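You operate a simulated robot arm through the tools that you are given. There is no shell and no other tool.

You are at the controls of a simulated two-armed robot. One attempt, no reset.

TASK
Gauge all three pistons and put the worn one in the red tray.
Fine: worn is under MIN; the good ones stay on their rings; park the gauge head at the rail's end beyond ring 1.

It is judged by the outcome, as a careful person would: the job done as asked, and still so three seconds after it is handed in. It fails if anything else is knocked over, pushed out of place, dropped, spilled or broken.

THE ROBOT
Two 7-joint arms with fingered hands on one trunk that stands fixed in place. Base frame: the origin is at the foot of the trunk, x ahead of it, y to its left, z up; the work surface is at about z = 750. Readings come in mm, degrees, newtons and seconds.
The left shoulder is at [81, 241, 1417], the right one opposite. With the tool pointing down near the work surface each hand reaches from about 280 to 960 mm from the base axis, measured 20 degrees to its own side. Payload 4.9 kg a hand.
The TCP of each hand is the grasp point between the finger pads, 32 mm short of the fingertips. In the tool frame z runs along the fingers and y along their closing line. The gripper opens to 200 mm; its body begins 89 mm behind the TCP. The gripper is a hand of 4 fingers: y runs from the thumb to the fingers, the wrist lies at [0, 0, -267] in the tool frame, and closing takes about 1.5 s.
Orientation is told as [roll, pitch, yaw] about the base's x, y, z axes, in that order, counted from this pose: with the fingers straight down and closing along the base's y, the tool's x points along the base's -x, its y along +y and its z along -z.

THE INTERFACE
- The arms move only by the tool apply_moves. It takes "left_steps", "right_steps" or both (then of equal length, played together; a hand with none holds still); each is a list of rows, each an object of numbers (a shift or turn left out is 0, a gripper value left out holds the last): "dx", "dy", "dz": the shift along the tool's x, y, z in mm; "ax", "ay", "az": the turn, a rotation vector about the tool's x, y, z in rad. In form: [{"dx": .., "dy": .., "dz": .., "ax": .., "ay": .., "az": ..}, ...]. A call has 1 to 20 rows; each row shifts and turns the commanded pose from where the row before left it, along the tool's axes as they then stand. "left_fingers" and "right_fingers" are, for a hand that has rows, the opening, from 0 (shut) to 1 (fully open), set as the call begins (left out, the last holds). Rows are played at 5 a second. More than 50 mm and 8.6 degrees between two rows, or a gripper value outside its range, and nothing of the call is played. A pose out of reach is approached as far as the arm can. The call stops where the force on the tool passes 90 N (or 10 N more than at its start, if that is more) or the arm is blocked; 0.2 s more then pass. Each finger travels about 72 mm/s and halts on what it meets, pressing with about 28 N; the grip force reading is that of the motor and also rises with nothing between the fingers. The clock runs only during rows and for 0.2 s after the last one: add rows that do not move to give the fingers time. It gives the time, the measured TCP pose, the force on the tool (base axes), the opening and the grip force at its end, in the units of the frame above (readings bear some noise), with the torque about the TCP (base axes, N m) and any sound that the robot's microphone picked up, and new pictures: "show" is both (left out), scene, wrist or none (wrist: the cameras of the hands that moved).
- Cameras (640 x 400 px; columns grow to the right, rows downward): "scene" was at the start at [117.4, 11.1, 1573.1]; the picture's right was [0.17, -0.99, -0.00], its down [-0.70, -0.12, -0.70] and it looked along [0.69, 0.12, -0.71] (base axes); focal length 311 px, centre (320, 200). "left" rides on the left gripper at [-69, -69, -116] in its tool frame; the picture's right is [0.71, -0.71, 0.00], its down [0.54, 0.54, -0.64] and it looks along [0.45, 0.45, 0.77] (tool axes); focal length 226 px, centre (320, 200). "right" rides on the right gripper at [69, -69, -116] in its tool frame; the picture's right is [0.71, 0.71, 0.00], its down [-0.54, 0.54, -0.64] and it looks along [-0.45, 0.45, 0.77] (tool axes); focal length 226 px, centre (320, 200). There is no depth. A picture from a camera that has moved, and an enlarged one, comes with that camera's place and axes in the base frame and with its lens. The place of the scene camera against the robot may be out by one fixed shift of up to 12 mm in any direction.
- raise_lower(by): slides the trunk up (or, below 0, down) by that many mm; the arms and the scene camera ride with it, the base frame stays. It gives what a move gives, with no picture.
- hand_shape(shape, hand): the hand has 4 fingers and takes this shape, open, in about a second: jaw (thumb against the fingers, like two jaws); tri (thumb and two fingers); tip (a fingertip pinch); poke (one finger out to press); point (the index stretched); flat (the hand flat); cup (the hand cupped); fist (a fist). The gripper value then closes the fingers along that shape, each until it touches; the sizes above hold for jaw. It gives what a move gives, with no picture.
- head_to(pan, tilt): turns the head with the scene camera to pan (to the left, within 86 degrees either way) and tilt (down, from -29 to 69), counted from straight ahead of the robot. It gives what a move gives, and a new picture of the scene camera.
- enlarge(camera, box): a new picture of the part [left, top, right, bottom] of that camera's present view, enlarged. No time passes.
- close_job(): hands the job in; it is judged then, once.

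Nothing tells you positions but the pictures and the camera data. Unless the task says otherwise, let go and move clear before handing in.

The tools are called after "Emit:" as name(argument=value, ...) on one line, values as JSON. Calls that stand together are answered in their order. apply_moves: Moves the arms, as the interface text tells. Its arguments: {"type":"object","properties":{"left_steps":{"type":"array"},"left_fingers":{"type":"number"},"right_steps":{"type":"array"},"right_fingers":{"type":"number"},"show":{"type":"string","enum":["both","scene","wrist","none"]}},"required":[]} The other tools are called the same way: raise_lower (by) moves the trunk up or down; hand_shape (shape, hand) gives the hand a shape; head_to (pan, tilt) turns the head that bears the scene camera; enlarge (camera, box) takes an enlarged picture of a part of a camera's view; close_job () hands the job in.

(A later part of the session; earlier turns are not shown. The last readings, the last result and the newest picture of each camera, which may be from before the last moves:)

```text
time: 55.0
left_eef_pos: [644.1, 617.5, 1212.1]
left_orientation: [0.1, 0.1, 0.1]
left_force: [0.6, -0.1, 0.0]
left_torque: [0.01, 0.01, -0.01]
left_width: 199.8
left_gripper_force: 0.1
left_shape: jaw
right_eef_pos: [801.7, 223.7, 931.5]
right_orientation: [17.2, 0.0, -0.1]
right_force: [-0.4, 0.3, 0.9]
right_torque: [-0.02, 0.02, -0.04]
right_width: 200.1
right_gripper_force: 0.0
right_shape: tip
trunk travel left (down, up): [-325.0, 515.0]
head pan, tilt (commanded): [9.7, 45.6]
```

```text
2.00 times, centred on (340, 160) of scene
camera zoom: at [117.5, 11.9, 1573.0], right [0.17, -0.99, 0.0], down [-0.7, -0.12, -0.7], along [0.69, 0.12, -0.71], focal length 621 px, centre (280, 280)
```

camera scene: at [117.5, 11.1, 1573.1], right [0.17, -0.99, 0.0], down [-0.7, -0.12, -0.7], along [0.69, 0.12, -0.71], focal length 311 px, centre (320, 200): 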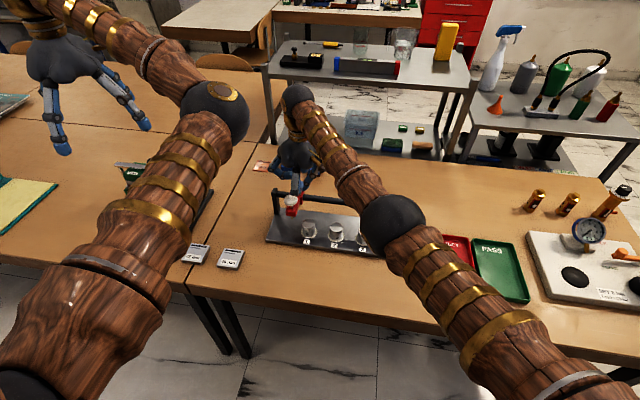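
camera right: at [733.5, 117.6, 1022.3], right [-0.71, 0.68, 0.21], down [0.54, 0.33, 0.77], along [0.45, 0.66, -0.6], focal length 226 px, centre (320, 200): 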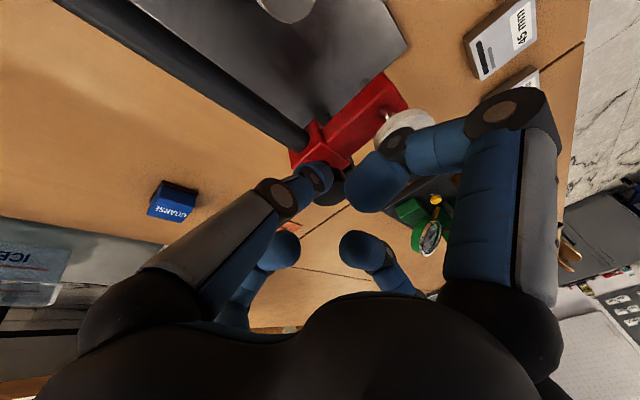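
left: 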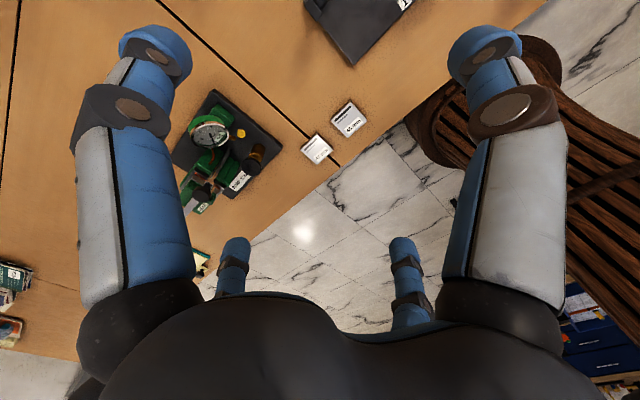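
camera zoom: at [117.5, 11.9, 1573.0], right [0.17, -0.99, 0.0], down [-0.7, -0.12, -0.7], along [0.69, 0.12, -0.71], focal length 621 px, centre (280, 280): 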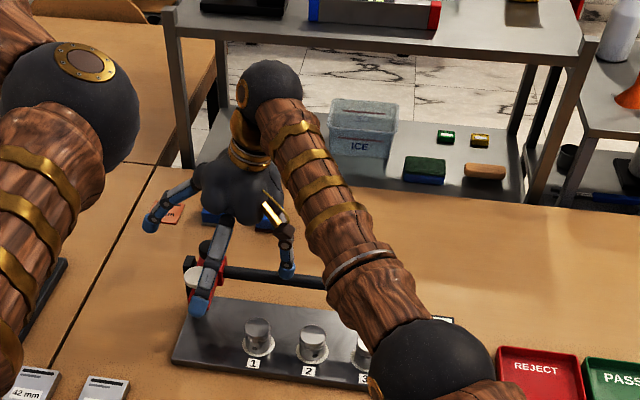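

The move was refused because one row was too long, and the hand then opened in place. No contact force shows, so I'll lift straight up carefully before anything else.

Emit:
apply_moves(right_steps=[{"dy": 3, "dz": -9.55}, {"dy": 5.9, "dz": -19.1}, {"dy": 11.8, "dz": -38.2}, {"dy": 11.8, "dz": -38.2}, {"dz": 0}], show="both")

```text
time: 56.2
left_eef_pos: [646.1, 617.9, 1212.3]
left_orientation: [0.1, 0.1, 0.1]
left_force: [0.1, -0.2, -0.4]
left_torque: [0.0, 0.0, 0.05]
left_width: 199.8
left_gripper_force: 0.1
left_shape: jaw
right_eef_pos: [803.0, 222.9, 1042.0]
right_orientation: [17.2, -0.1, 0.0]
right_force: [0.7, -0.3, 0.0]
right_torque: [-0.01, 0.04, -0.01]
right_width: 199.9
right_gripper_force: 0.0
right_shape: tip
trunk travel left (down, up): [-325.0, 515.0]
head pan, tilt (commanded): [9.7, 45.6]
camera scene: at [118.0, 11.5, 1573.0], right [0.17, -0.99, 0.0], down [-0.7, -0.12, -0.7], along [0.69, 0.12, -0.71], focal length 311 px, centre (320, 200)
camera right: at [734.2, 123.6, 1132.1], right [-0.71, 0.68, 0.21], down [0.54, 0.33, 0.77], along [0.45, 0.66, -0.6], focal length 226 px, centre (320, 200)
```

scene: 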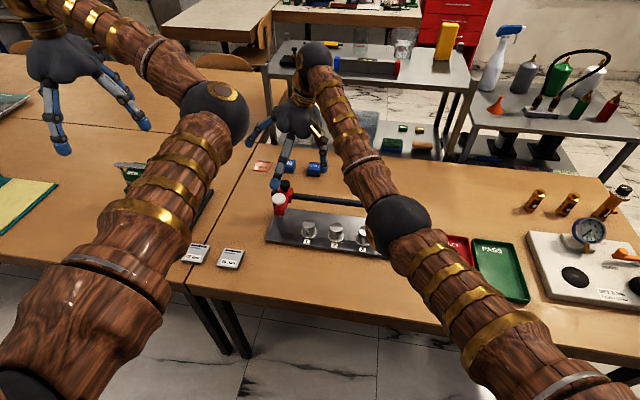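
right: 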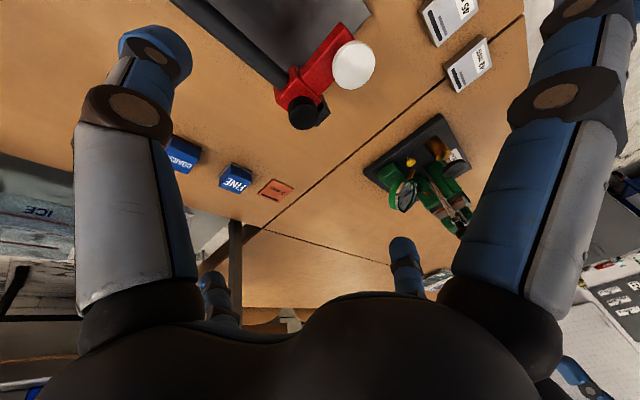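

The hand is clear, and the head sits at the left end of the rail. I'll level the hand and move to a free spot to study the grip shapes.

Emit:
apply_moves(right_steps=[{"ax": 0.1}, {"ax": 0.1}, {"ax": 0.1}, {"dx": 12, "dy": -40}, {"dx": 12, "dy": -40}, {"dx": 12, "dy": -40}, {"dx": 12, "dy": -40, "dz": -10}, {"dz": 0}], show="none")

```text
time: 58.0
left_eef_pos: [645.2, 618.0, 1213.0]
left_orientation: [-0.1, 0.2, 0.0]
left_force: [0.1, 0.9, -0.6]
left_torque: [-0.01, 0.01, 0.02]
left_width: 199.8
left_gripper_force: 0.1
left_shape: jaw
right_eef_pos: [752.9, 65.7, 1052.1]
right_orientation: [-0.1, 0.1, 0.1]
right_force: [-0.6, 0.3, -0.2]
right_torque: [-0.01, -0.02, -0.01]
right_width: 200.2
right_gripper_force: 0.0
right_shape: tip
trunk travel left (down, up): [-325.0, 515.0]
head pan, tilt (commanded): [9.7, 45.6]
```

Now I'll close the tip shape partway and look at how the fingers lie.

Emit:
apply_moves(right_steps=[{"dz": 0}, {"dz": 0}, {"dz": 0}, {"dz": 0}, {"dz": 0}, {"dz": 0}], right_fingers=0.35, show="wrist")

Emit:
enlarge(camera="scene", box=[290, 60, 450, 180])

```text
time: 59.4
left_eef_pos: [645.2, 617.1, 1213.0]
left_orientation: [-0.1, 0.1, 0.0]
left_force: [-0.5, 0.5, 0.6]
left_torque: [0.02, 0.01, -0.01]
left_width: 199.9
left_gripper_force: 0.0
left_shape: jaw
right_eef_pos: [753.6, 63.9, 1051.9]
right_orientation: [0.0, 0.0, 0.0]
right_force: [-0.6, -0.1, -0.6]
right_torque: [0.01, 0.01, -0.05]
right_width: 70.5
right_gripper_force: 0.0
right_shape: tip
trunk travel left (down, up): [-325.0, 515.0]
head pan, tilt (commanded): [9.7, 45.6]
camera right: at [686.0, -4.5, 1168.1], right [-0.71, 0.71, 0.0], down [0.54, 0.54, 0.64], along [0.45, 0.45, -0.77], focal length 226 px, centre (320, 200)
```

right: 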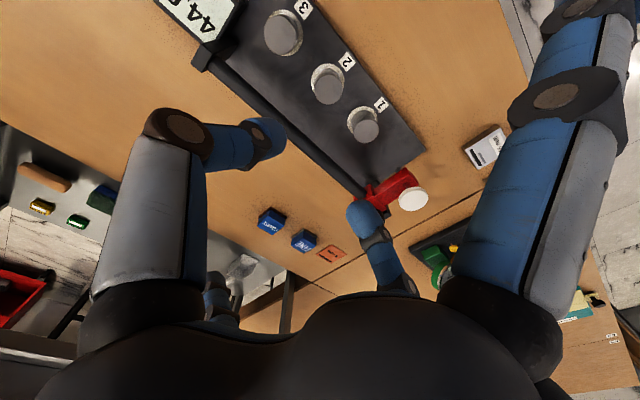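

```text
3.33 times, centred on (370, 120) of scene
camera zoom: at [117.4, 11.3, 1573.1], right [0.17, -0.99, 0.0], down [-0.7, -0.12, -0.7], along [0.69, 0.12, -0.71], focal length 1036 px, centre (153, 467)
```

zoom: 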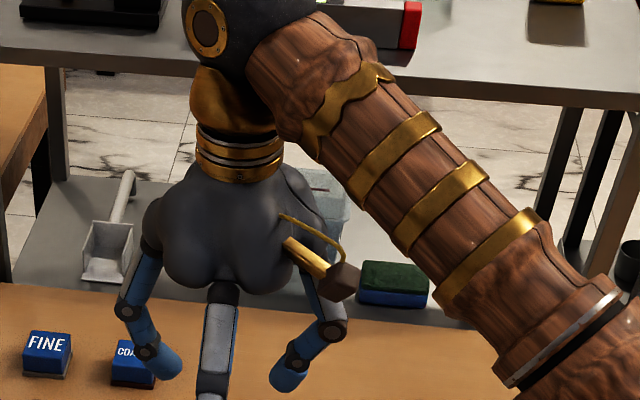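

Emit:
hand_shape(hand="right", shape="tri")

```text
time: 60.3
left_eef_pos: [644.4, 617.8, 1211.6]
left_orientation: [0.0, 0.1, 0.0]
left_force: [-0.5, 0.1, 0.7]
left_torque: [-0.02, 0.0, -0.03]
left_width: 199.8
left_gripper_force: 0.1
left_shape: jaw
right_eef_pos: [755.0, 64.7, 1051.9]
right_orientation: [0.0, 0.0, 0.0]
right_force: [0.6, 0.7, 0.7]
right_torque: [-0.02, -0.01, -0.02]
right_width: 199.9
right_gripper_force: 0.1
right_shape: tri
trunk travel left (down, up): [-325.0, 515.0]
head pan, tilt (commanded): [9.7, 45.6]
```

Emit:
apply_moves(right_steps=[{"dz": 0}, {"dz": 0}, {"dz": 0}, {"dz": 0}, {"dz": 0}, {"dz": 0}], right_fingers=0.35, show="both")

Emit:
enlarge(camera="scene", box=[290, 80, 450, 200])

```text
time: 61.7
left_eef_pos: [645.9, 616.7, 1212.8]
left_orientation: [0.0, 0.1, -0.1]
left_force: [0.0, -0.1, -0.4]
left_torque: [-0.05, -0.03, -0.02]
left_width: 199.7
left_gripper_force: 0.0
left_shape: jaw
right_eef_pos: [753.7, 64.8, 1052.1]
right_orientation: [-0.1, 0.1, 0.1]
right_force: [0.2, 0.4, -0.6]
right_torque: [-0.03, 0.01, 0.01]
right_width: 70.5
right_gripper_force: 0.1
right_shape: tri
trunk travel left (down, up): [-325.0, 515.0]
head pan, tilt (commanded): [9.7, 45.6]
camera scene: at [117.5, 11.4, 1573.1], right [0.17, -0.99, 0.0], down [-0.7, -0.12, -0.7], along [0.69, 0.12, -0.71], focal length 311 px, centre (320, 200)
camera right: at [686.0, -4.5, 1168.1], right [-0.71, 0.71, 0.0], down [0.54, 0.54, 0.64], along [0.45, 0.45, -0.77], focal length 226 px, centre (320, 200)
```

scene: 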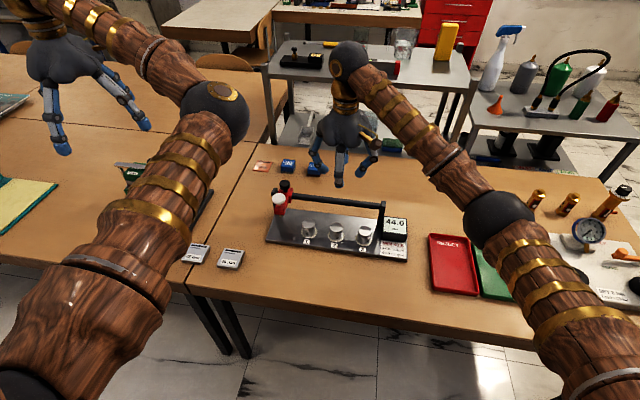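
right: 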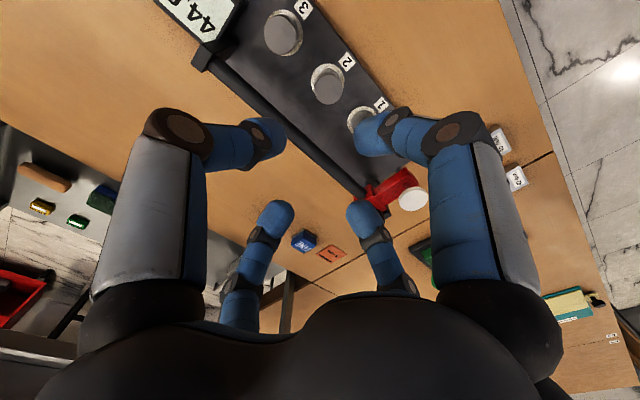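

```text
3.33 times, centred on (370, 140) of scene
camera zoom: at [117.5, 11.4, 1573.1], right [0.17, -0.99, 0.0], down [-0.7, -0.12, -0.7], along [0.69, 0.12, -0.71], focal length 1036 px, centre (153, 400)
```

zoom: 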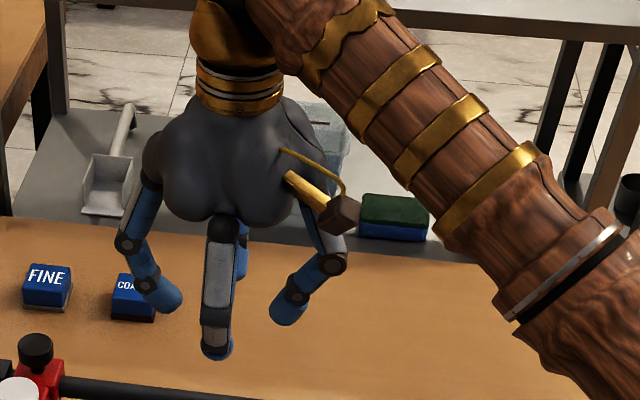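

Piston 1's reading is confirmed at 44.0. Next I'll look at the jaw shape partly closed.

Emit:
hand_shape(hand="right", shape="jaw")

```text
time: 62.6
left_eef_pos: [644.9, 618.1, 1213.2]
left_orientation: [0.0, 0.1, 0.0]
left_force: [0.4, 0.6, -0.2]
left_torque: [0.02, -0.02, 0.0]
left_width: 199.9
left_gripper_force: 0.1
left_shape: jaw
right_eef_pos: [754.1, 65.5, 1051.8]
right_orientation: [0.0, 0.0, 0.0]
right_force: [-0.4, -0.6, -0.4]
right_torque: [0.0, 0.03, -0.01]
right_width: 199.8
right_gripper_force: 0.2
right_shape: jaw
trunk travel left (down, up): [-325.0, 515.0]
head pan, tilt (commanded): [9.7, 45.6]
```

Emit:
apply_moves(right_steps=[{"dz": 0}, {"dz": 0}, {"dz": 0}, {"dz": 0}, {"dz": 0}, {"dz": 0}], right_fingers=0.35, show="wrist")

Emit:
enlarge(camera="scene", box=[290, 80, 450, 200])

```text
time: 64.0
left_eef_pos: [645.3, 617.6, 1212.8]
left_orientation: [0.0, 0.1, 0.1]
left_force: [-0.1, 0.5, -0.1]
left_torque: [0.03, 0.01, 0.01]
left_width: 200.0
left_gripper_force: 0.1
left_shape: jaw
right_eef_pos: [753.8, 64.7, 1051.7]
right_orientation: [0.0, 0.0, 0.0]
right_force: [-1.3, -1.0, 0.6]
right_torque: [0.01, -0.02, 0.01]
right_width: 70.3
right_gripper_force: 0.0
right_shape: jaw
trunk travel left (down, up): [-325.0, 515.0]
head pan, tilt (commanded): [9.7, 45.6]
camera right: at [686.0, -4.5, 1168.1], right [-0.71, 0.71, 0.0], down [0.54, 0.54, 0.64], along [0.45, 0.45, -0.77], focal length 226 px, centre (320, 200)
```

right: 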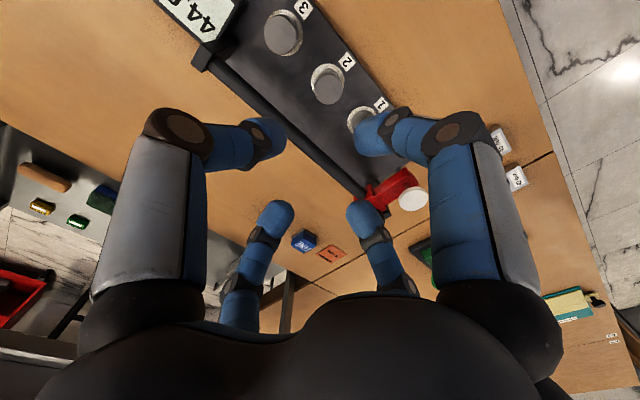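

```text
3.33 times, centred on (370, 140) of scene
camera zoom: at [117.5, 11.4, 1573.1], right [0.17, -0.99, 0.0], down [-0.7, -0.12, -0.7], along [0.69, 0.12, -0.71], focal length 1036 px, centre (153, 400)
```

zoom: 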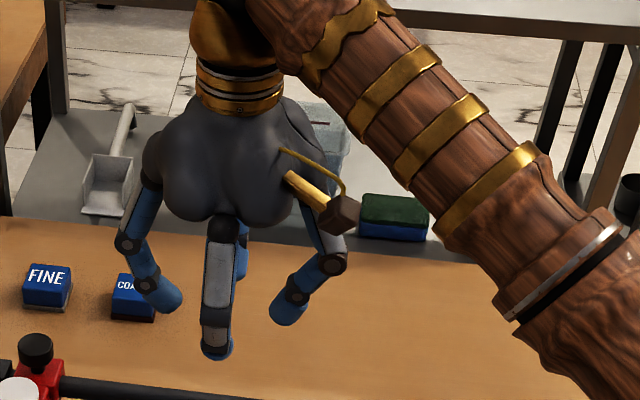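

In the jaw shape all four fingers close radially and symmetrically. The rail behind the piston would be hit in a straight vertical grasp, so I plan to yaw the hand 45° and tilt it about 20° toward the robot. First I'll measure piston 2 precisely.

Emit:
enlarge(camera="right", box=[250, 0, 410, 150])

Emit:
enlarge(camera="scene", box=[260, 170, 420, 290])

Emit:
enlarge(camera="scene", box=[400, 210, 560, 330])

```text
2.67 times, centred on (330, 75) of right
camera zoom: at [686.0, -4.5, 1168.1], right [-0.71, 0.71, 0.0], down [0.54, 0.54, 0.64], along [0.45, 0.45, -0.77], focal length 603 px, centre (293, 533)
```

zoom: 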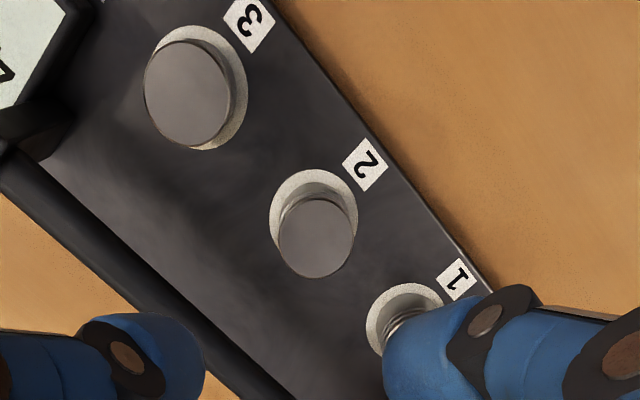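

```text
3.33 times, centred on (340, 230) of scene
camera zoom: at [117.5, 11.4, 1573.1], right [0.17, -0.99, 0.0], down [-0.7, -0.12, -0.7], along [0.69, 0.12, -0.71], focal length 1036 px, centre (253, 100)
```

zoom: 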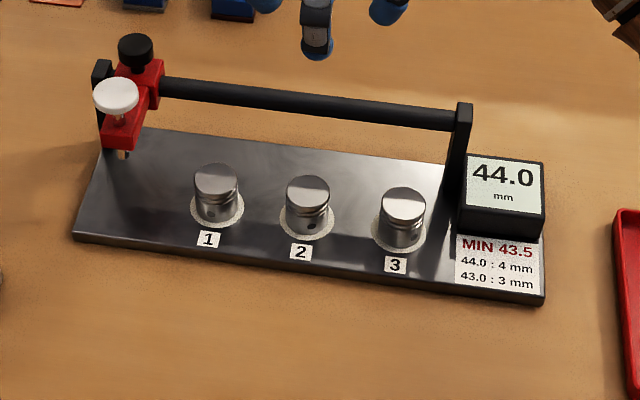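

```text
3.33 times, centred on (480, 270) of scene
camera zoom: at [117.5, 11.4, 1573.1], right [0.17, -0.99, 0.0], down [-0.7, -0.12, -0.7], along [0.69, 0.12, -0.71], focal length 1036 px, centre (-213, -33)
```

zoom: 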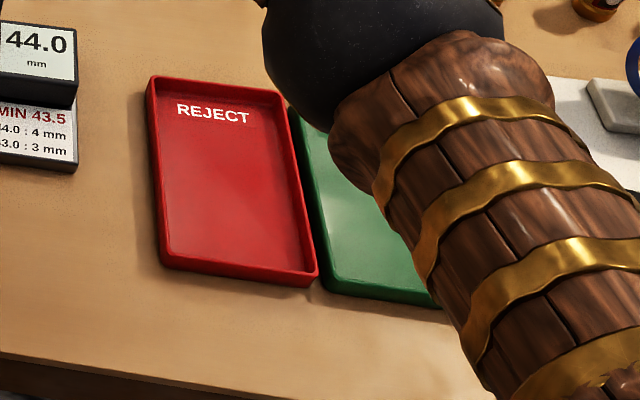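

Piston 2 is at about (739, 66), its top at z≈809, and the tray center is at about (702, -297). Now I'll yaw the hand 45° and tilt it 20° at a safe height.

Emit:
apply_moves(right_steps=[{"az": -0.131}, {"az": -0.131}, {"az": -0.131}, {"az": -0.131}, {"az": -0.131}, {"az": -0.13}, {"ax": 0.0823, "ay": -0.0823}, {"ax": 0.0823, "ay": -0.0823}, {"ax": 0.0823, "ay": -0.0823}, {"dz": 0}], show="both")

```text
time: 66.2
left_eef_pos: [645.2, 617.3, 1212.9]
left_orientation: [0.0, 0.0, -0.1]
left_force: [-0.3, -0.3, -0.3]
left_torque: [-0.01, -0.01, 0.0]
left_width: 199.8
left_gripper_force: 0.0
left_shape: jaw
right_eef_pos: [753.3, 64.1, 1052.1]
right_orientation: [-14.5, -14.1, 46.8]
right_force: [-0.4, -1.0, -0.6]
right_torque: [0.04, -0.02, 0.02]
right_width: 70.5
right_gripper_force: 0.1
right_shape: jaw
trunk travel left (down, up): [-325.0, 515.0]
head pan, tilt (commanded): [9.7, 45.6]
camera scene: at [117.6, 11.5, 1573.1], right [0.17, -0.99, 0.0], down [-0.7, -0.12, -0.7], along [0.69, 0.12, -0.71], focal length 311 px, centre (320, 200)
camera right: at [714.6, -33.5, 1160.7], right [-0.94, 0.0, -0.34], down [-0.22, 0.77, 0.6], along [0.26, 0.64, -0.72], focal length 226 px, centre (320, 200)
```

scene: 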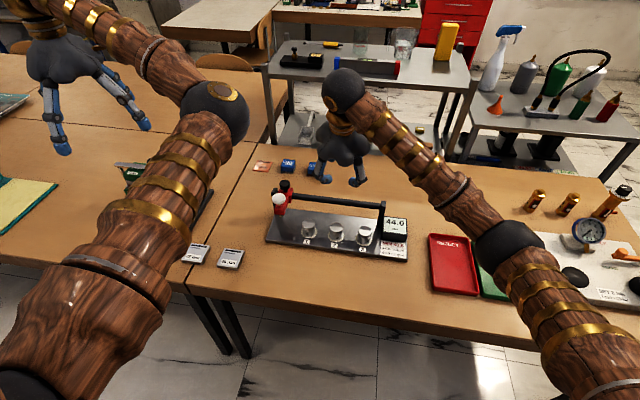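
right: 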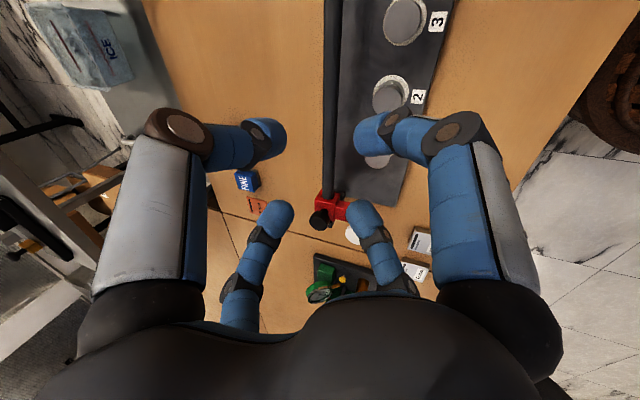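

The planned tilt needs about 28° to clear the rail, with the palm leaning toward the robot and the front fingers straight down beside the piston. I'll add the tilt, narrow the opening to 0.30, and move above piston 2.

Emit:
apply_moves(right_steps=[{"ax": 0.099, "ay": -0.099}, {"dx": 16.8, "dy": 17.7, "dz": 29.3}, {"dx": 16.8, "dy": 17.7, "dz": 29.3}, {"dx": 16.8, "dy": 17.7, "dz": 29.3}, {"dz": 0}, {"dz": 0}], right_fingers=0.3, show="both")

Emit:
enlarge(camera="scene", box=[280, 130, 420, 260])

```text
time: 67.6
left_eef_pos: [644.9, 616.6, 1211.4]
left_orientation: [0.0, 0.1, 0.1]
left_force: [0.9, 0.0, -0.3]
left_torque: [-0.01, -0.01, 0.01]
left_width: 199.8
left_gripper_force: 0.0
left_shape: jaw
right_eef_pos: [731.2, 65.4, 938.7]
right_orientation: [-20.7, -19.4, 48.5]
right_force: [-0.6, 0.2, 0.6]
right_torque: [0.04, 0.0, 0.01]
right_width: 60.6
right_gripper_force: 0.0
right_shape: jaw
trunk travel left (down, up): [-325.0, 515.0]
head pan, tilt (commanded): [9.7, 45.6]
camera scene: at [117.3, 11.3, 1573.1], right [0.17, -0.99, 0.0], down [-0.7, -0.12, -0.7], along [0.69, 0.12, -0.71], focal length 311 px, centre (320, 200)
camera right: at [676.3, -32.1, 1041.7], right [-0.88, 0.0, -0.47], down [-0.3, 0.77, 0.57], along [0.36, 0.64, -0.68], focal length 226 px, centre (320, 200)
```

scene: 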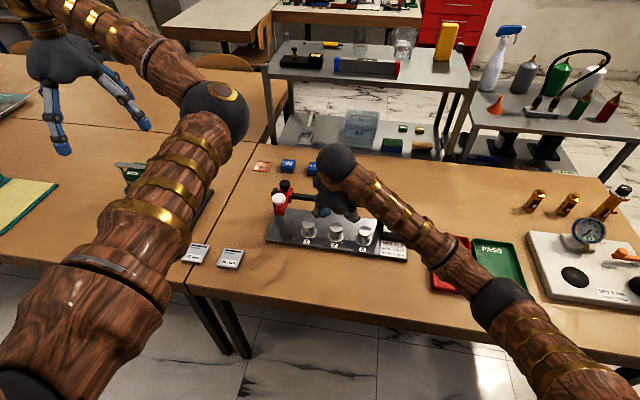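
right: 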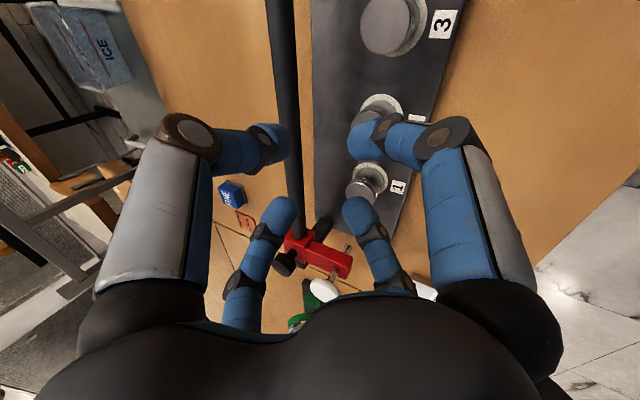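

```text
3.08 times, centred on (350, 195) of scene
camera zoom: at [117.3, 11.3, 1573.1], right [0.17, -0.99, 0.0], down [-0.7, -0.12, -0.7], along [0.69, 0.12, -0.71], focal length 956 px, centre (228, 215)
```

zoom: 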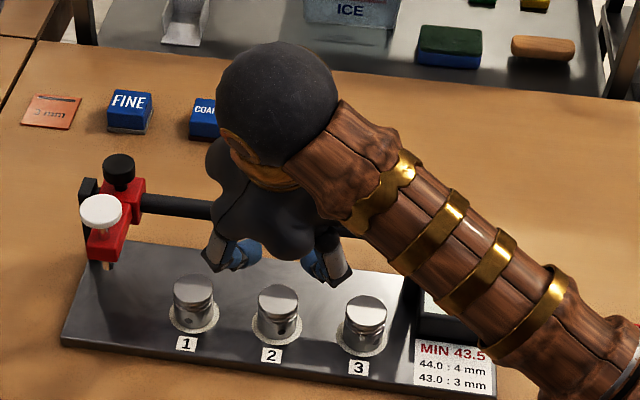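

Looking at the heights again, a 20° tilt grips the piston better while still clearing the rail if the TCP is at x≈729. I'll go back to 20° and descend partway to z=870 to check.

Emit:
apply_moves(right_steps=[{"ax": -0.099, "ay": 0.099}, {"dx": 8.8, "dy": 9.25, "dz": 31.9}, {"dx": 8.8, "dy": 9.25, "dz": 31.9}, {"dz": 0}, {"dz": 0}], show="both")

Emit:
enlarge(camera="scene", box=[290, 160, 410, 260])

Emit:
enlarge(camera="right", box=[200, 40, 440, 240])

```text
time: 68.8
left_eef_pos: [645.1, 617.2, 1212.4]
left_orientation: [-0.1, 0.1, 0.0]
left_force: [-0.2, -0.1, 0.6]
left_torque: [0.0, -0.02, 0.0]
left_width: 199.7
left_gripper_force: 0.2
left_shape: jaw
right_eef_pos: [727.0, 66.0, 869.4]
right_orientation: [-14.3, -13.9, 46.8]
right_force: [0.0, -0.4, 1.2]
right_torque: [-0.02, 0.0, -0.02]
right_width: 60.5
right_gripper_force: 0.0
right_shape: jaw
trunk travel left (down, up): [-325.0, 515.0]
head pan, tilt (commanded): [9.7, 45.6]
camera scene: at [117.2, 11.1, 1573.1], right [0.17, -0.99, 0.0], down [-0.7, -0.12, -0.7], along [0.69, 0.12, -0.71], focal length 311 px, centre (320, 200)
camera right: at [689.3, -31.1, 979.4], right [-0.94, 0.0, -0.34], down [-0.22, 0.77, 0.6], along [0.26, 0.64, -0.72], focal length 226 px, centre (320, 200)
```

scene: 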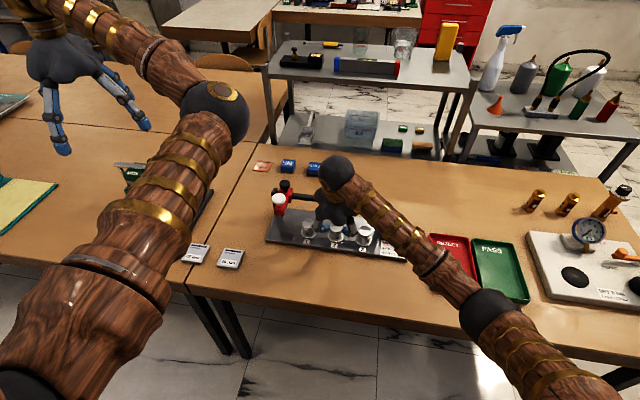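
right: 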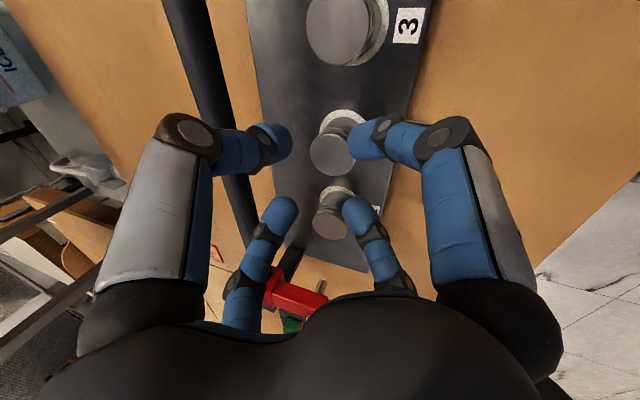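

```text
4.00 times, centred on (350, 210) of scene
camera zoom: at [117.2, 11.1, 1573.1], right [0.17, -0.99, 0.0], down [-0.7, -0.12, -0.7], along [0.69, 0.12, -0.71], focal length 1243 px, centre (200, 160)
```

zoom: 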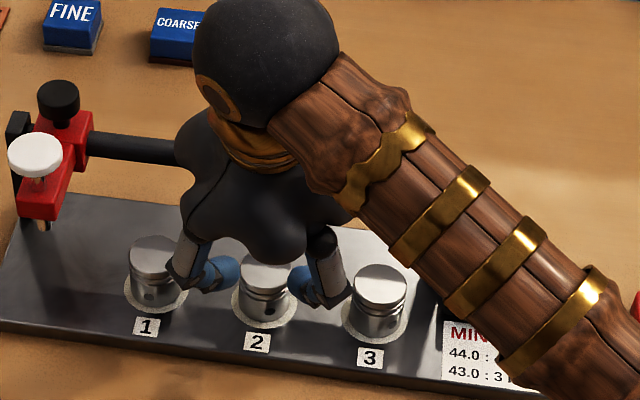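

```text
2.00 times, centred on (320, 140) of right
camera zoom: at [689.3, -31.1, 979.4], right [-0.94, 0.0, -0.34], down [-0.22, 0.77, 0.6], along [0.26, 0.64, -0.72], focal length 452 px, centre (320, 320)
```

zoom: 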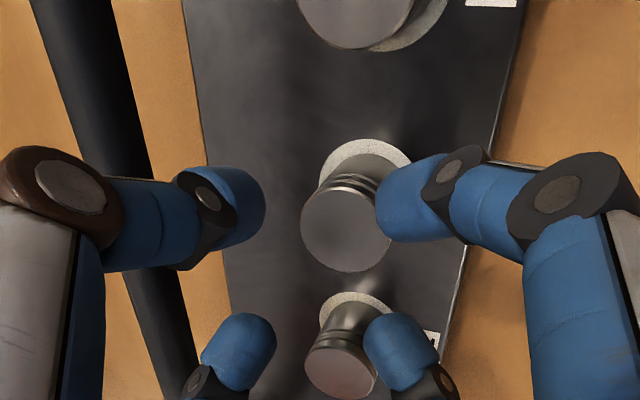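

Piston 2 checks out at (739.5, 67). I'll use a 24° tilt and x≈727 for more rail clearance, and go down to z≈835 to check again.

Emit:
apply_moves(right_steps=[{"ax": 0.0495, "ay": -0.0495}, {"dx": 5.2, "dy": 5.75, "dz": 15.55}, {"dx": 5.2, "dy": 5.75, "dz": 15.55}, {"dz": 0}, {"dz": 0}], show="none")

Emit:
enlarge(camera="scene", box=[290, 180, 410, 280])

Emit:
enlarge(camera="right", box=[140, 20, 460, 240])

```text
time: 70.0
left_eef_pos: [646.3, 618.2, 1212.0]
left_orientation: [-0.1, 0.1, 0.0]
left_force: [-0.2, 0.0, -0.1]
left_torque: [-0.01, 0.04, 0.01]
left_width: 200.0
left_gripper_force: 0.1
left_shape: jaw
right_eef_pos: [728.0, 67.4, 835.0]
right_orientation: [-17.5, -16.8, 47.6]
right_force: [-0.3, -0.5, -0.4]
right_torque: [0.02, 0.01, 0.0]
right_width: 60.4
right_gripper_force: 0.0
right_shape: jaw
trunk travel left (down, up): [-325.0, 515.0]
head pan, tilt (commanded): [9.7, 45.6]
```

```text
4.00 times, centred on (350, 230) of scene
camera zoom: at [117.6, 11.4, 1573.1], right [0.17, -0.99, 0.0], down [-0.7, -0.12, -0.7], along [0.69, 0.12, -0.71], focal length 1243 px, centre (200, 80)
```

zoom: 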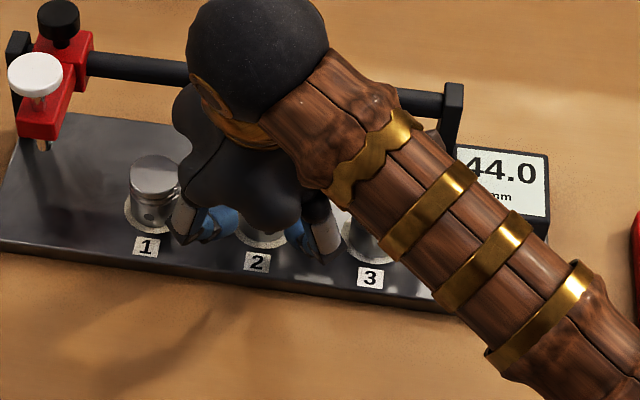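

```text
1.82 times, centred on (300, 130) of right
camera zoom: at [680.5, -30.3, 941.3], right [-0.91, 0.0, -0.41], down [-0.26, 0.77, 0.59], along [0.31, 0.64, -0.7], focal length 411 px, centre (356, 327)
```

zoom: 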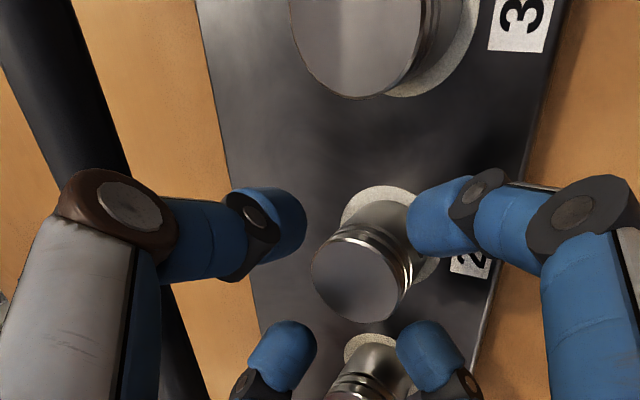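

The rail is further away than I thought, at about x=810, z=856, so a smaller tilt will give a better grip. I'll reduce to about 17° and descend in small steps.

Emit:
apply_moves(right_steps=[{"ax": -0.0864, "ay": 0.0864}, {"dx": 0.6, "dy": 0.1, "dz": 5}, {"dx": 0.6, "dy": 0.1, "dz": 5}, {"dz": 0}, {"dz": 0}], show="none")

Emit:
enlarge(camera="right", box=[140, 20, 460, 240])

Emit:
enlarge(camera="scene", box=[310, 190, 390, 260])

```text
time: 71.2
left_eef_pos: [644.9, 617.4, 1213.1]
left_orientation: [0.0, 0.2, 0.0]
left_force: [-0.5, 0.2, 0.0]
left_torque: [0.01, -0.01, 0.01]
left_width: 199.8
left_gripper_force: 0.0
left_shape: jaw
right_eef_pos: [729.6, 67.1, 825.8]
right_orientation: [-12.1, -12.0, 46.3]
right_force: [-0.3, -0.3, -1.6]
right_torque: [-0.01, 0.02, 0.02]
right_width: 60.3
right_gripper_force: 0.1
right_shape: jaw
trunk travel left (down, up): [-325.0, 515.0]
head pan, tilt (commanded): [9.7, 45.6]
```

```text
1.82 times, centred on (300, 130) of right
camera zoom: at [695.5, -31.4, 937.4], right [-0.96, 0.0, -0.29], down [-0.19, 0.77, 0.61], along [0.22, 0.64, -0.73], focal length 411 px, centre (356, 327)
```

zoom: 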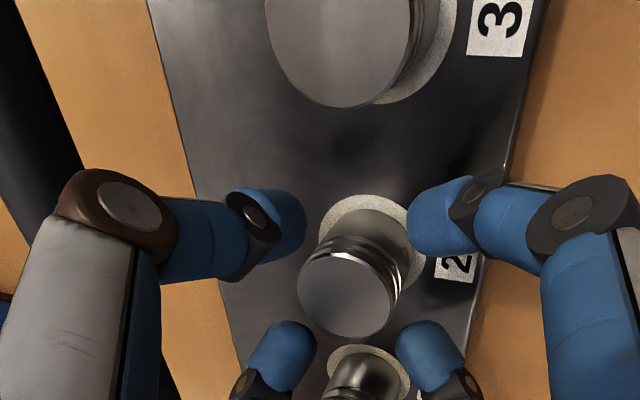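

```text
5.71 times, centred on (350, 225) of scene
camera zoom: at [117.2, 11.2, 1573.1], right [0.17, -0.99, 0.0], down [-0.7, -0.12, -0.7], along [0.69, 0.12, -0.71], focal length 1775 px, centre (149, 57)
```

zoom: 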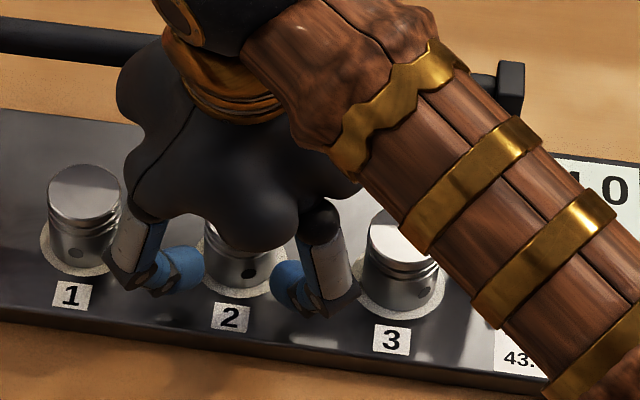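

The fingers straddle piston 2 evenly. I'll do the last 14 mm slowly.

Emit:
apply_moves(right_steps=[{"dx": 0.85, "dy": 0.5, "dz": 3.5}, {"dx": 0.85, "dy": 0.5, "dz": 3.5}, {"dx": 0.85, "dy": 0.5, "dz": 3.5}, {"dx": 0.85, "dy": 0.5, "dz": 3.5}, {"dz": 0}, {"dz": 0}], show="none")

Emit:
enlarge(camera="right", box=[140, 20, 460, 240])

Emit:
enlarge(camera="scene", box=[310, 190, 390, 260])

```text
time: 72.6
left_eef_pos: [644.6, 617.7, 1213.6]
left_orientation: [-0.1, 0.1, 0.1]
left_force: [0.0, 0.1, 0.1]
left_torque: [0.01, -0.02, 0.02]
left_width: 200.1
left_gripper_force: 0.0
left_shape: jaw
right_eef_pos: [729.4, 65.4, 811.2]
right_orientation: [-12.2, -11.9, 46.2]
right_force: [0.5, -0.5, 0.3]
right_torque: [-0.02, -0.01, 0.03]
right_width: 60.0
right_gripper_force: 0.1
right_shape: jaw
trunk travel left (down, up): [-325.0, 515.0]
head pan, tilt (commanded): [9.7, 45.6]
```

```text
1.82 times, centred on (300, 130) of right
camera zoom: at [696.1, -32.2, 922.8], right [-0.96, 0.0, -0.29], down [-0.19, 0.77, 0.61], along [0.22, 0.64, -0.73], focal length 411 px, centre (356, 327)
```

zoom: 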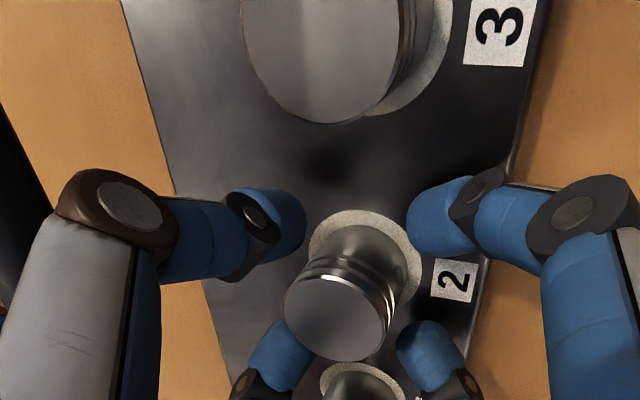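

```text
5.71 times, centred on (350, 225) of scene
camera zoom: at [117.4, 11.4, 1573.1], right [0.17, -0.99, 0.0], down [-0.7, -0.12, -0.7], along [0.69, 0.12, -0.71], focal length 1775 px, centre (149, 57)
```

zoom: 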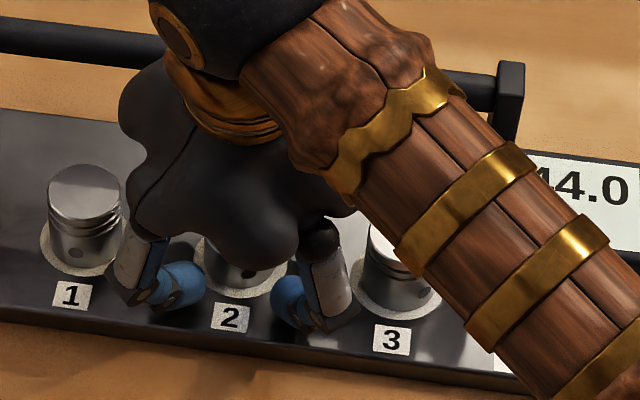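

The fingers are around piston 2 with a few mm of clearance. I'll close partway first and check the centering.

Emit:
apply_moves(right_steps=[{"dz": 0}, {"dz": 0}, {"dz": 0}, {"dz": 0}], right_fingers=0.23, show="none")

Emit:
enlarge(camera="right", box=[140, 20, 460, 240])

Emit:
enlarge(camera="scene", box=[310, 190, 390, 260])

```text
time: 73.6
left_eef_pos: [646.0, 617.5, 1211.9]
left_orientation: [0.0, 0.2, 0.0]
left_force: [0.2, 0.2, 0.1]
left_torque: [-0.04, 0.01, 0.02]
left_width: 200.0
left_gripper_force: 0.1
left_shape: jaw
right_eef_pos: [729.4, 66.2, 811.4]
right_orientation: [-12.2, -11.8, 46.3]
right_force: [0.4, 1.0, -0.3]
right_torque: [0.03, 0.01, 0.0]
right_width: 46.3
right_gripper_force: 0.0
right_shape: jaw
trunk travel left (down, up): [-325.0, 515.0]
head pan, tilt (commanded): [9.7, 45.6]
```

```text
1.82 times, centred on (300, 130) of right
camera zoom: at [696.1, -32.2, 922.9], right [-0.96, 0.0, -0.29], down [-0.19, 0.77, 0.61], along [0.22, 0.64, -0.73], focal length 411 px, centre (356, 327)
```

zoom: 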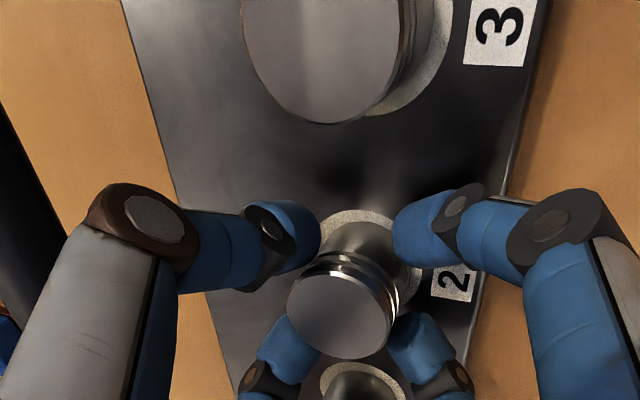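

```text
5.71 times, centred on (350, 225) of scene
camera zoom: at [117.4, 11.4, 1573.1], right [0.17, -0.99, 0.0], down [-0.7, -0.12, -0.7], along [0.69, 0.12, -0.71], focal length 1775 px, centre (149, 57)
```

zoom: 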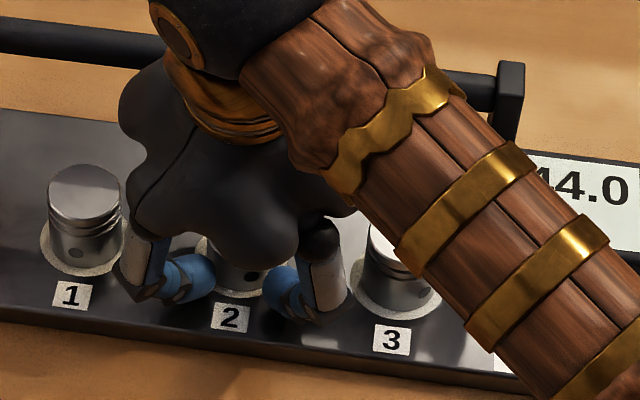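

It's still free on all sides and nearly centered. Now I'll close to grip.

Emit:
apply_moves(right_steps=[{"dz": 0}, {"dz": 0}, {"dz": 0}, {"dz": 0}, {"dz": 0}], right_fingers=0.1, show="none")

Emit:
enlarge(camera="right", box=[140, 20, 460, 240])

Emit:
enlarge(camera="scene", box=[310, 190, 390, 260])

```text
time: 74.8
left_eef_pos: [645.2, 616.7, 1211.1]
left_orientation: [0.1, 0.2, -0.1]
left_force: [-0.2, -0.4, 0.6]
left_torque: [-0.02, 0.02, 0.03]
left_width: 199.5
left_gripper_force: 0.0
left_shape: jaw
right_eef_pos: [729.9, 64.8, 811.8]
right_orientation: [-12.2, -11.9, 46.3]
right_force: [0.1, 0.3, 0.2]
right_torque: [0.0, 0.04, -0.01]
right_width: 37.6
right_gripper_force: 28.1
right_shape: jaw
trunk travel left (down, up): [-325.0, 515.0]
head pan, tilt (commanded): [9.7, 45.6]
```

```text
1.82 times, centred on (300, 130) of right
camera zoom: at [696.2, -32.2, 922.9], right [-0.96, 0.0, -0.29], down [-0.19, 0.77, 0.61], along [0.22, 0.64, -0.73], focal length 411 px, centre (356, 327)
```

zoom: 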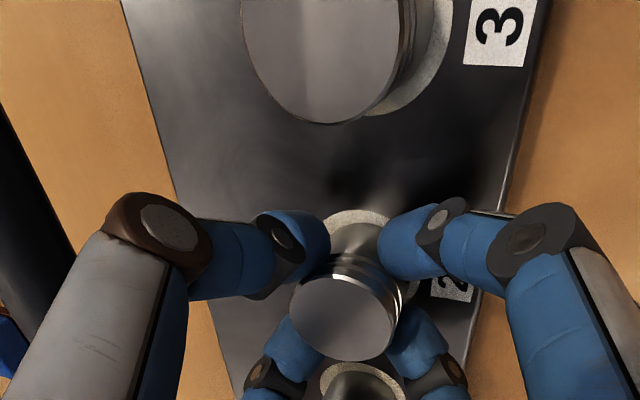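

```text
5.71 times, centred on (350, 225) of scene
camera zoom: at [117.5, 11.4, 1573.1], right [0.17, -0.99, 0.0], down [-0.7, -0.12, -0.7], along [0.69, 0.12, -0.71], focal length 1775 px, centre (149, 57)
```

zoom: 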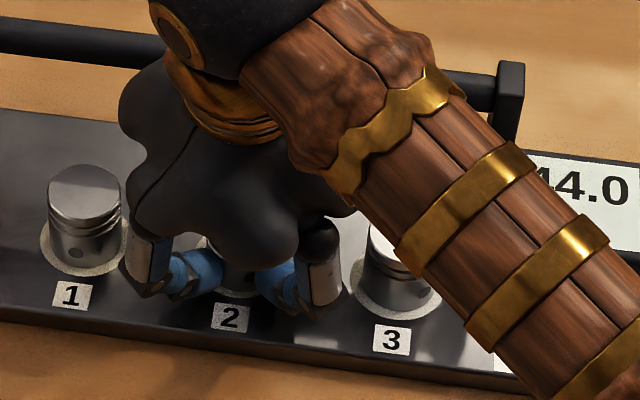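

The grip force is 28 N at a width of 37.6 mm, so the piston is held. I'll lift slowly by 15 mm and check.

Emit:
apply_moves(right_steps=[{"dx": -0.62, "dy": -0.62, "dz": -2.87}, {"dx": -1.03, "dy": -1.03, "dz": -4.78}, {"dx": -1.45, "dy": -1.45, "dz": -6.69}, {"dz": 0}], show="none")

Emit:
enlarge(camera="right", box=[140, 20, 460, 240])

Emit:
enlarge(camera="scene", box=[310, 190, 390, 260])

```text
time: 75.8
left_eef_pos: [644.2, 617.2, 1211.6]
left_orientation: [0.0, 0.1, 0.0]
left_force: [0.4, -0.7, 0.1]
left_torque: [-0.06, 0.0, 0.0]
left_width: 200.0
left_gripper_force: 0.0
left_shape: jaw
right_eef_pos: [729.9, 66.1, 827.7]
right_orientation: [-12.2, -11.9, 46.3]
right_force: [-0.6, 0.6, -1.0]
right_torque: [0.02, 0.04, 0.02]
right_width: 37.9
right_gripper_force: 27.9
right_shape: jaw
trunk travel left (down, up): [-325.0, 515.0]
head pan, tilt (commanded): [9.7, 45.6]
```

```text
1.82 times, centred on (300, 130) of right
camera zoom: at [696.1, -32.2, 938.0], right [-0.96, 0.0, -0.29], down [-0.19, 0.77, 0.61], along [0.22, 0.64, -0.73], focal length 411 px, centre (356, 327)
```

zoom: 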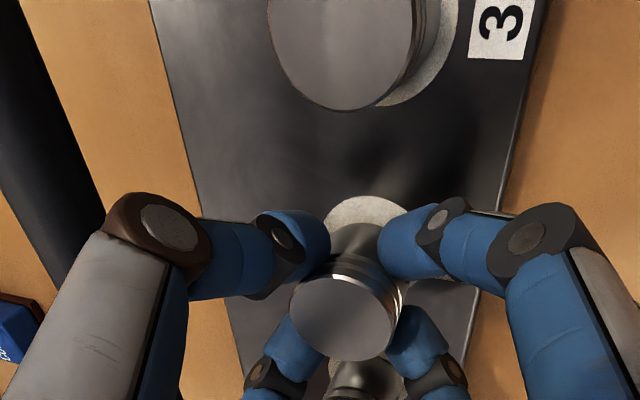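

```text
5.71 times, centred on (350, 225) of scene
camera zoom: at [117.6, 11.4, 1573.1], right [0.17, -0.99, 0.0], down [-0.7, -0.12, -0.7], along [0.69, 0.12, -0.71], focal length 1775 px, centre (149, 57)
```

zoom: 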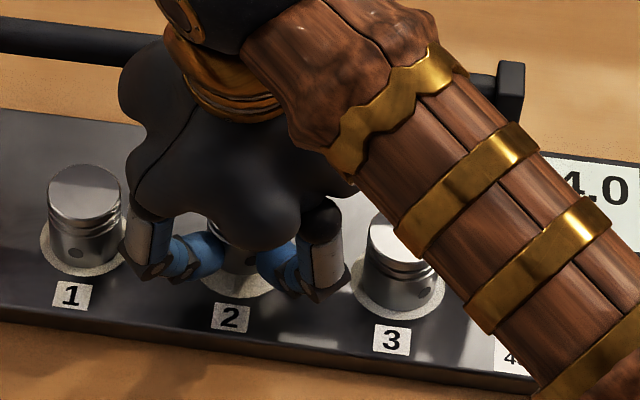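

The piston lifted cleanly with the hand. I'll raise it another 100 mm and then carry it toward the red tray.

Emit:
apply_moves(right_steps=[{"dx": -4, "dy": -4, "dz": -18.5}, {"dx": -8.3, "dy": -8.3, "dz": -38.2}, {"dx": -8.3, "dy": -8.3, "dz": -38.2}, {"dz": 0}, {"dx": 14, "dy": -11.5, "dz": -0.5}, {"dx": 28, "dy": -23, "dz": -1.1}, {"dx": 28, "dy": -23, "dz": -1.1}, {"dx": 28, "dy": -23, "dz": -1.1}, {"dz": 0}], show="both")

```text
time: 77.8
left_eef_pos: [644.6, 618.1, 1211.9]
left_orientation: [0.0, 0.1, 0.0]
left_force: [0.1, 0.2, 0.3]
left_torque: [-0.01, 0.04, -0.01]
left_width: 199.9
left_gripper_force: 0.1
left_shape: jaw
right_eef_pos: [717.9, -59.9, 926.3]
right_orientation: [-12.2, -12.0, 46.3]
right_force: [1.0, 0.4, 0.2]
right_torque: [0.03, -0.01, 0.02]
right_width: 38.1
right_gripper_force: 28.2
right_shape: jaw
trunk travel left (down, up): [-325.0, 515.0]
head pan, tilt (commanded): [9.7, 45.6]
camera scene: at [117.7, 12.1, 1573.1], right [0.17, -0.99, 0.0], down [-0.7, -0.12, -0.7], along [0.69, 0.12, -0.71], focal length 311 px, centre (320, 200)
camera right: at [684.6, -157.1, 1037.9], right [-0.96, 0.0, -0.29], down [-0.19, 0.77, 0.61], along [0.22, 0.64, -0.73], focal length 226 px, centre (320, 200)
```

scene: 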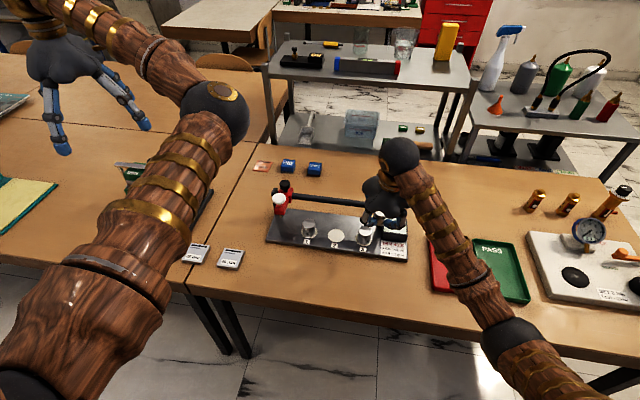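
right: 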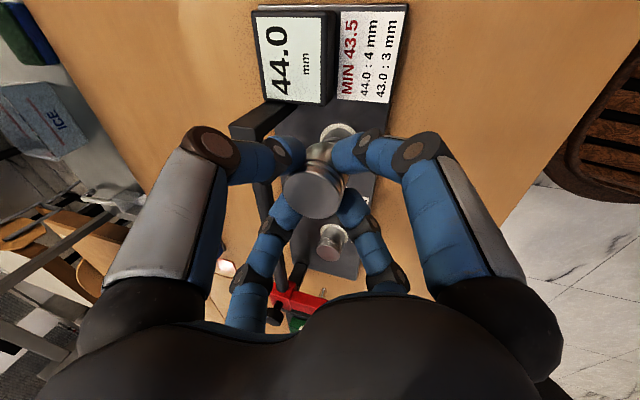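

Ring 2 is empty now and pistons 1 and 3 are undisturbed. I'll continue to above the red tray.

Emit:
apply_moves(right_steps=[{"dx": 30.8, "dy": -25, "dz": -1.27}, {"dx": 30.8, "dy": -25, "dz": -1.27}, {"dx": 30.8, "dy": -25, "dz": -1.27}, {"dx": 30.8, "dy": -25, "dz": -1.27}, {"dx": 30.8, "dy": -25, "dz": -1.27}, {"dx": 20, "dy": -16, "dz": -0.8}, {"dx": 10.8, "dy": -9, "dz": -0.47}, {"dz": 0}], show="both")

Emit:
enlarge(camera="scene", box=[390, 180, 550, 310])

```text
time: 79.6
left_eef_pos: [645.5, 617.9, 1212.2]
left_orientation: [0.0, 0.1, -0.1]
left_force: [-0.4, 0.5, -0.6]
left_torque: [0.0, 0.0, -0.01]
left_width: 200.0
left_gripper_force: 0.0
left_shape: jaw
right_eef_pos: [692.0, -297.6, 926.2]
right_orientation: [-12.2, -11.8, 46.2]
right_force: [-0.1, -0.2, -1.0]
right_torque: [0.02, -0.01, -0.02]
right_width: 37.9
right_gripper_force: 27.8
right_shape: jaw
trunk travel left (down, up): [-325.0, 515.0]
head pan, tilt (commanded): [9.7, 45.6]
camera scene: at [117.6, 11.5, 1573.1], right [0.17, -0.99, 0.0], down [-0.7, -0.12, -0.7], along [0.69, 0.12, -0.71], focal length 311 px, centre (320, 200)
camera right: at [657.9, -394.4, 1037.5], right [-0.96, 0.0, -0.29], down [-0.19, 0.77, 0.61], along [0.22, 0.64, -0.73], focal length 226 px, centre (320, 200)
```

scene: 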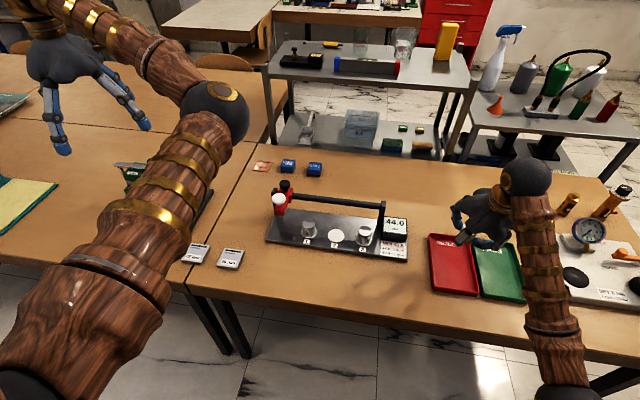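
right: 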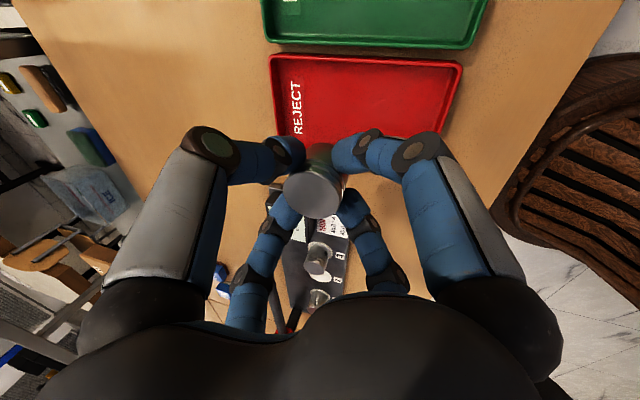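

```text
3.08 times, centred on (470, 245) of scene
camera zoom: at [117.6, 11.5, 1573.1], right [0.17, -0.99, 0.0], down [-0.7, -0.12, -0.7], along [0.69, 0.12, -0.71], focal length 956 px, centre (-142, 62)
```

zoom: 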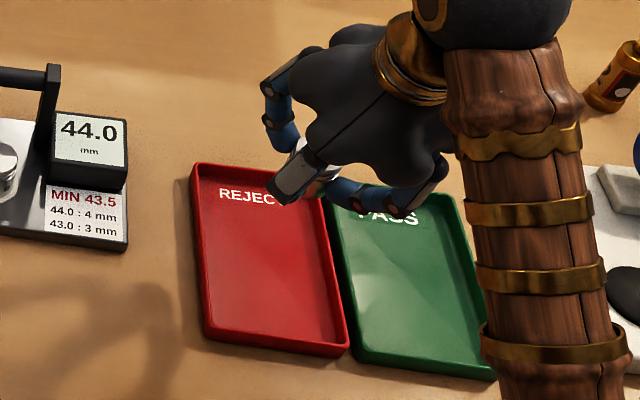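

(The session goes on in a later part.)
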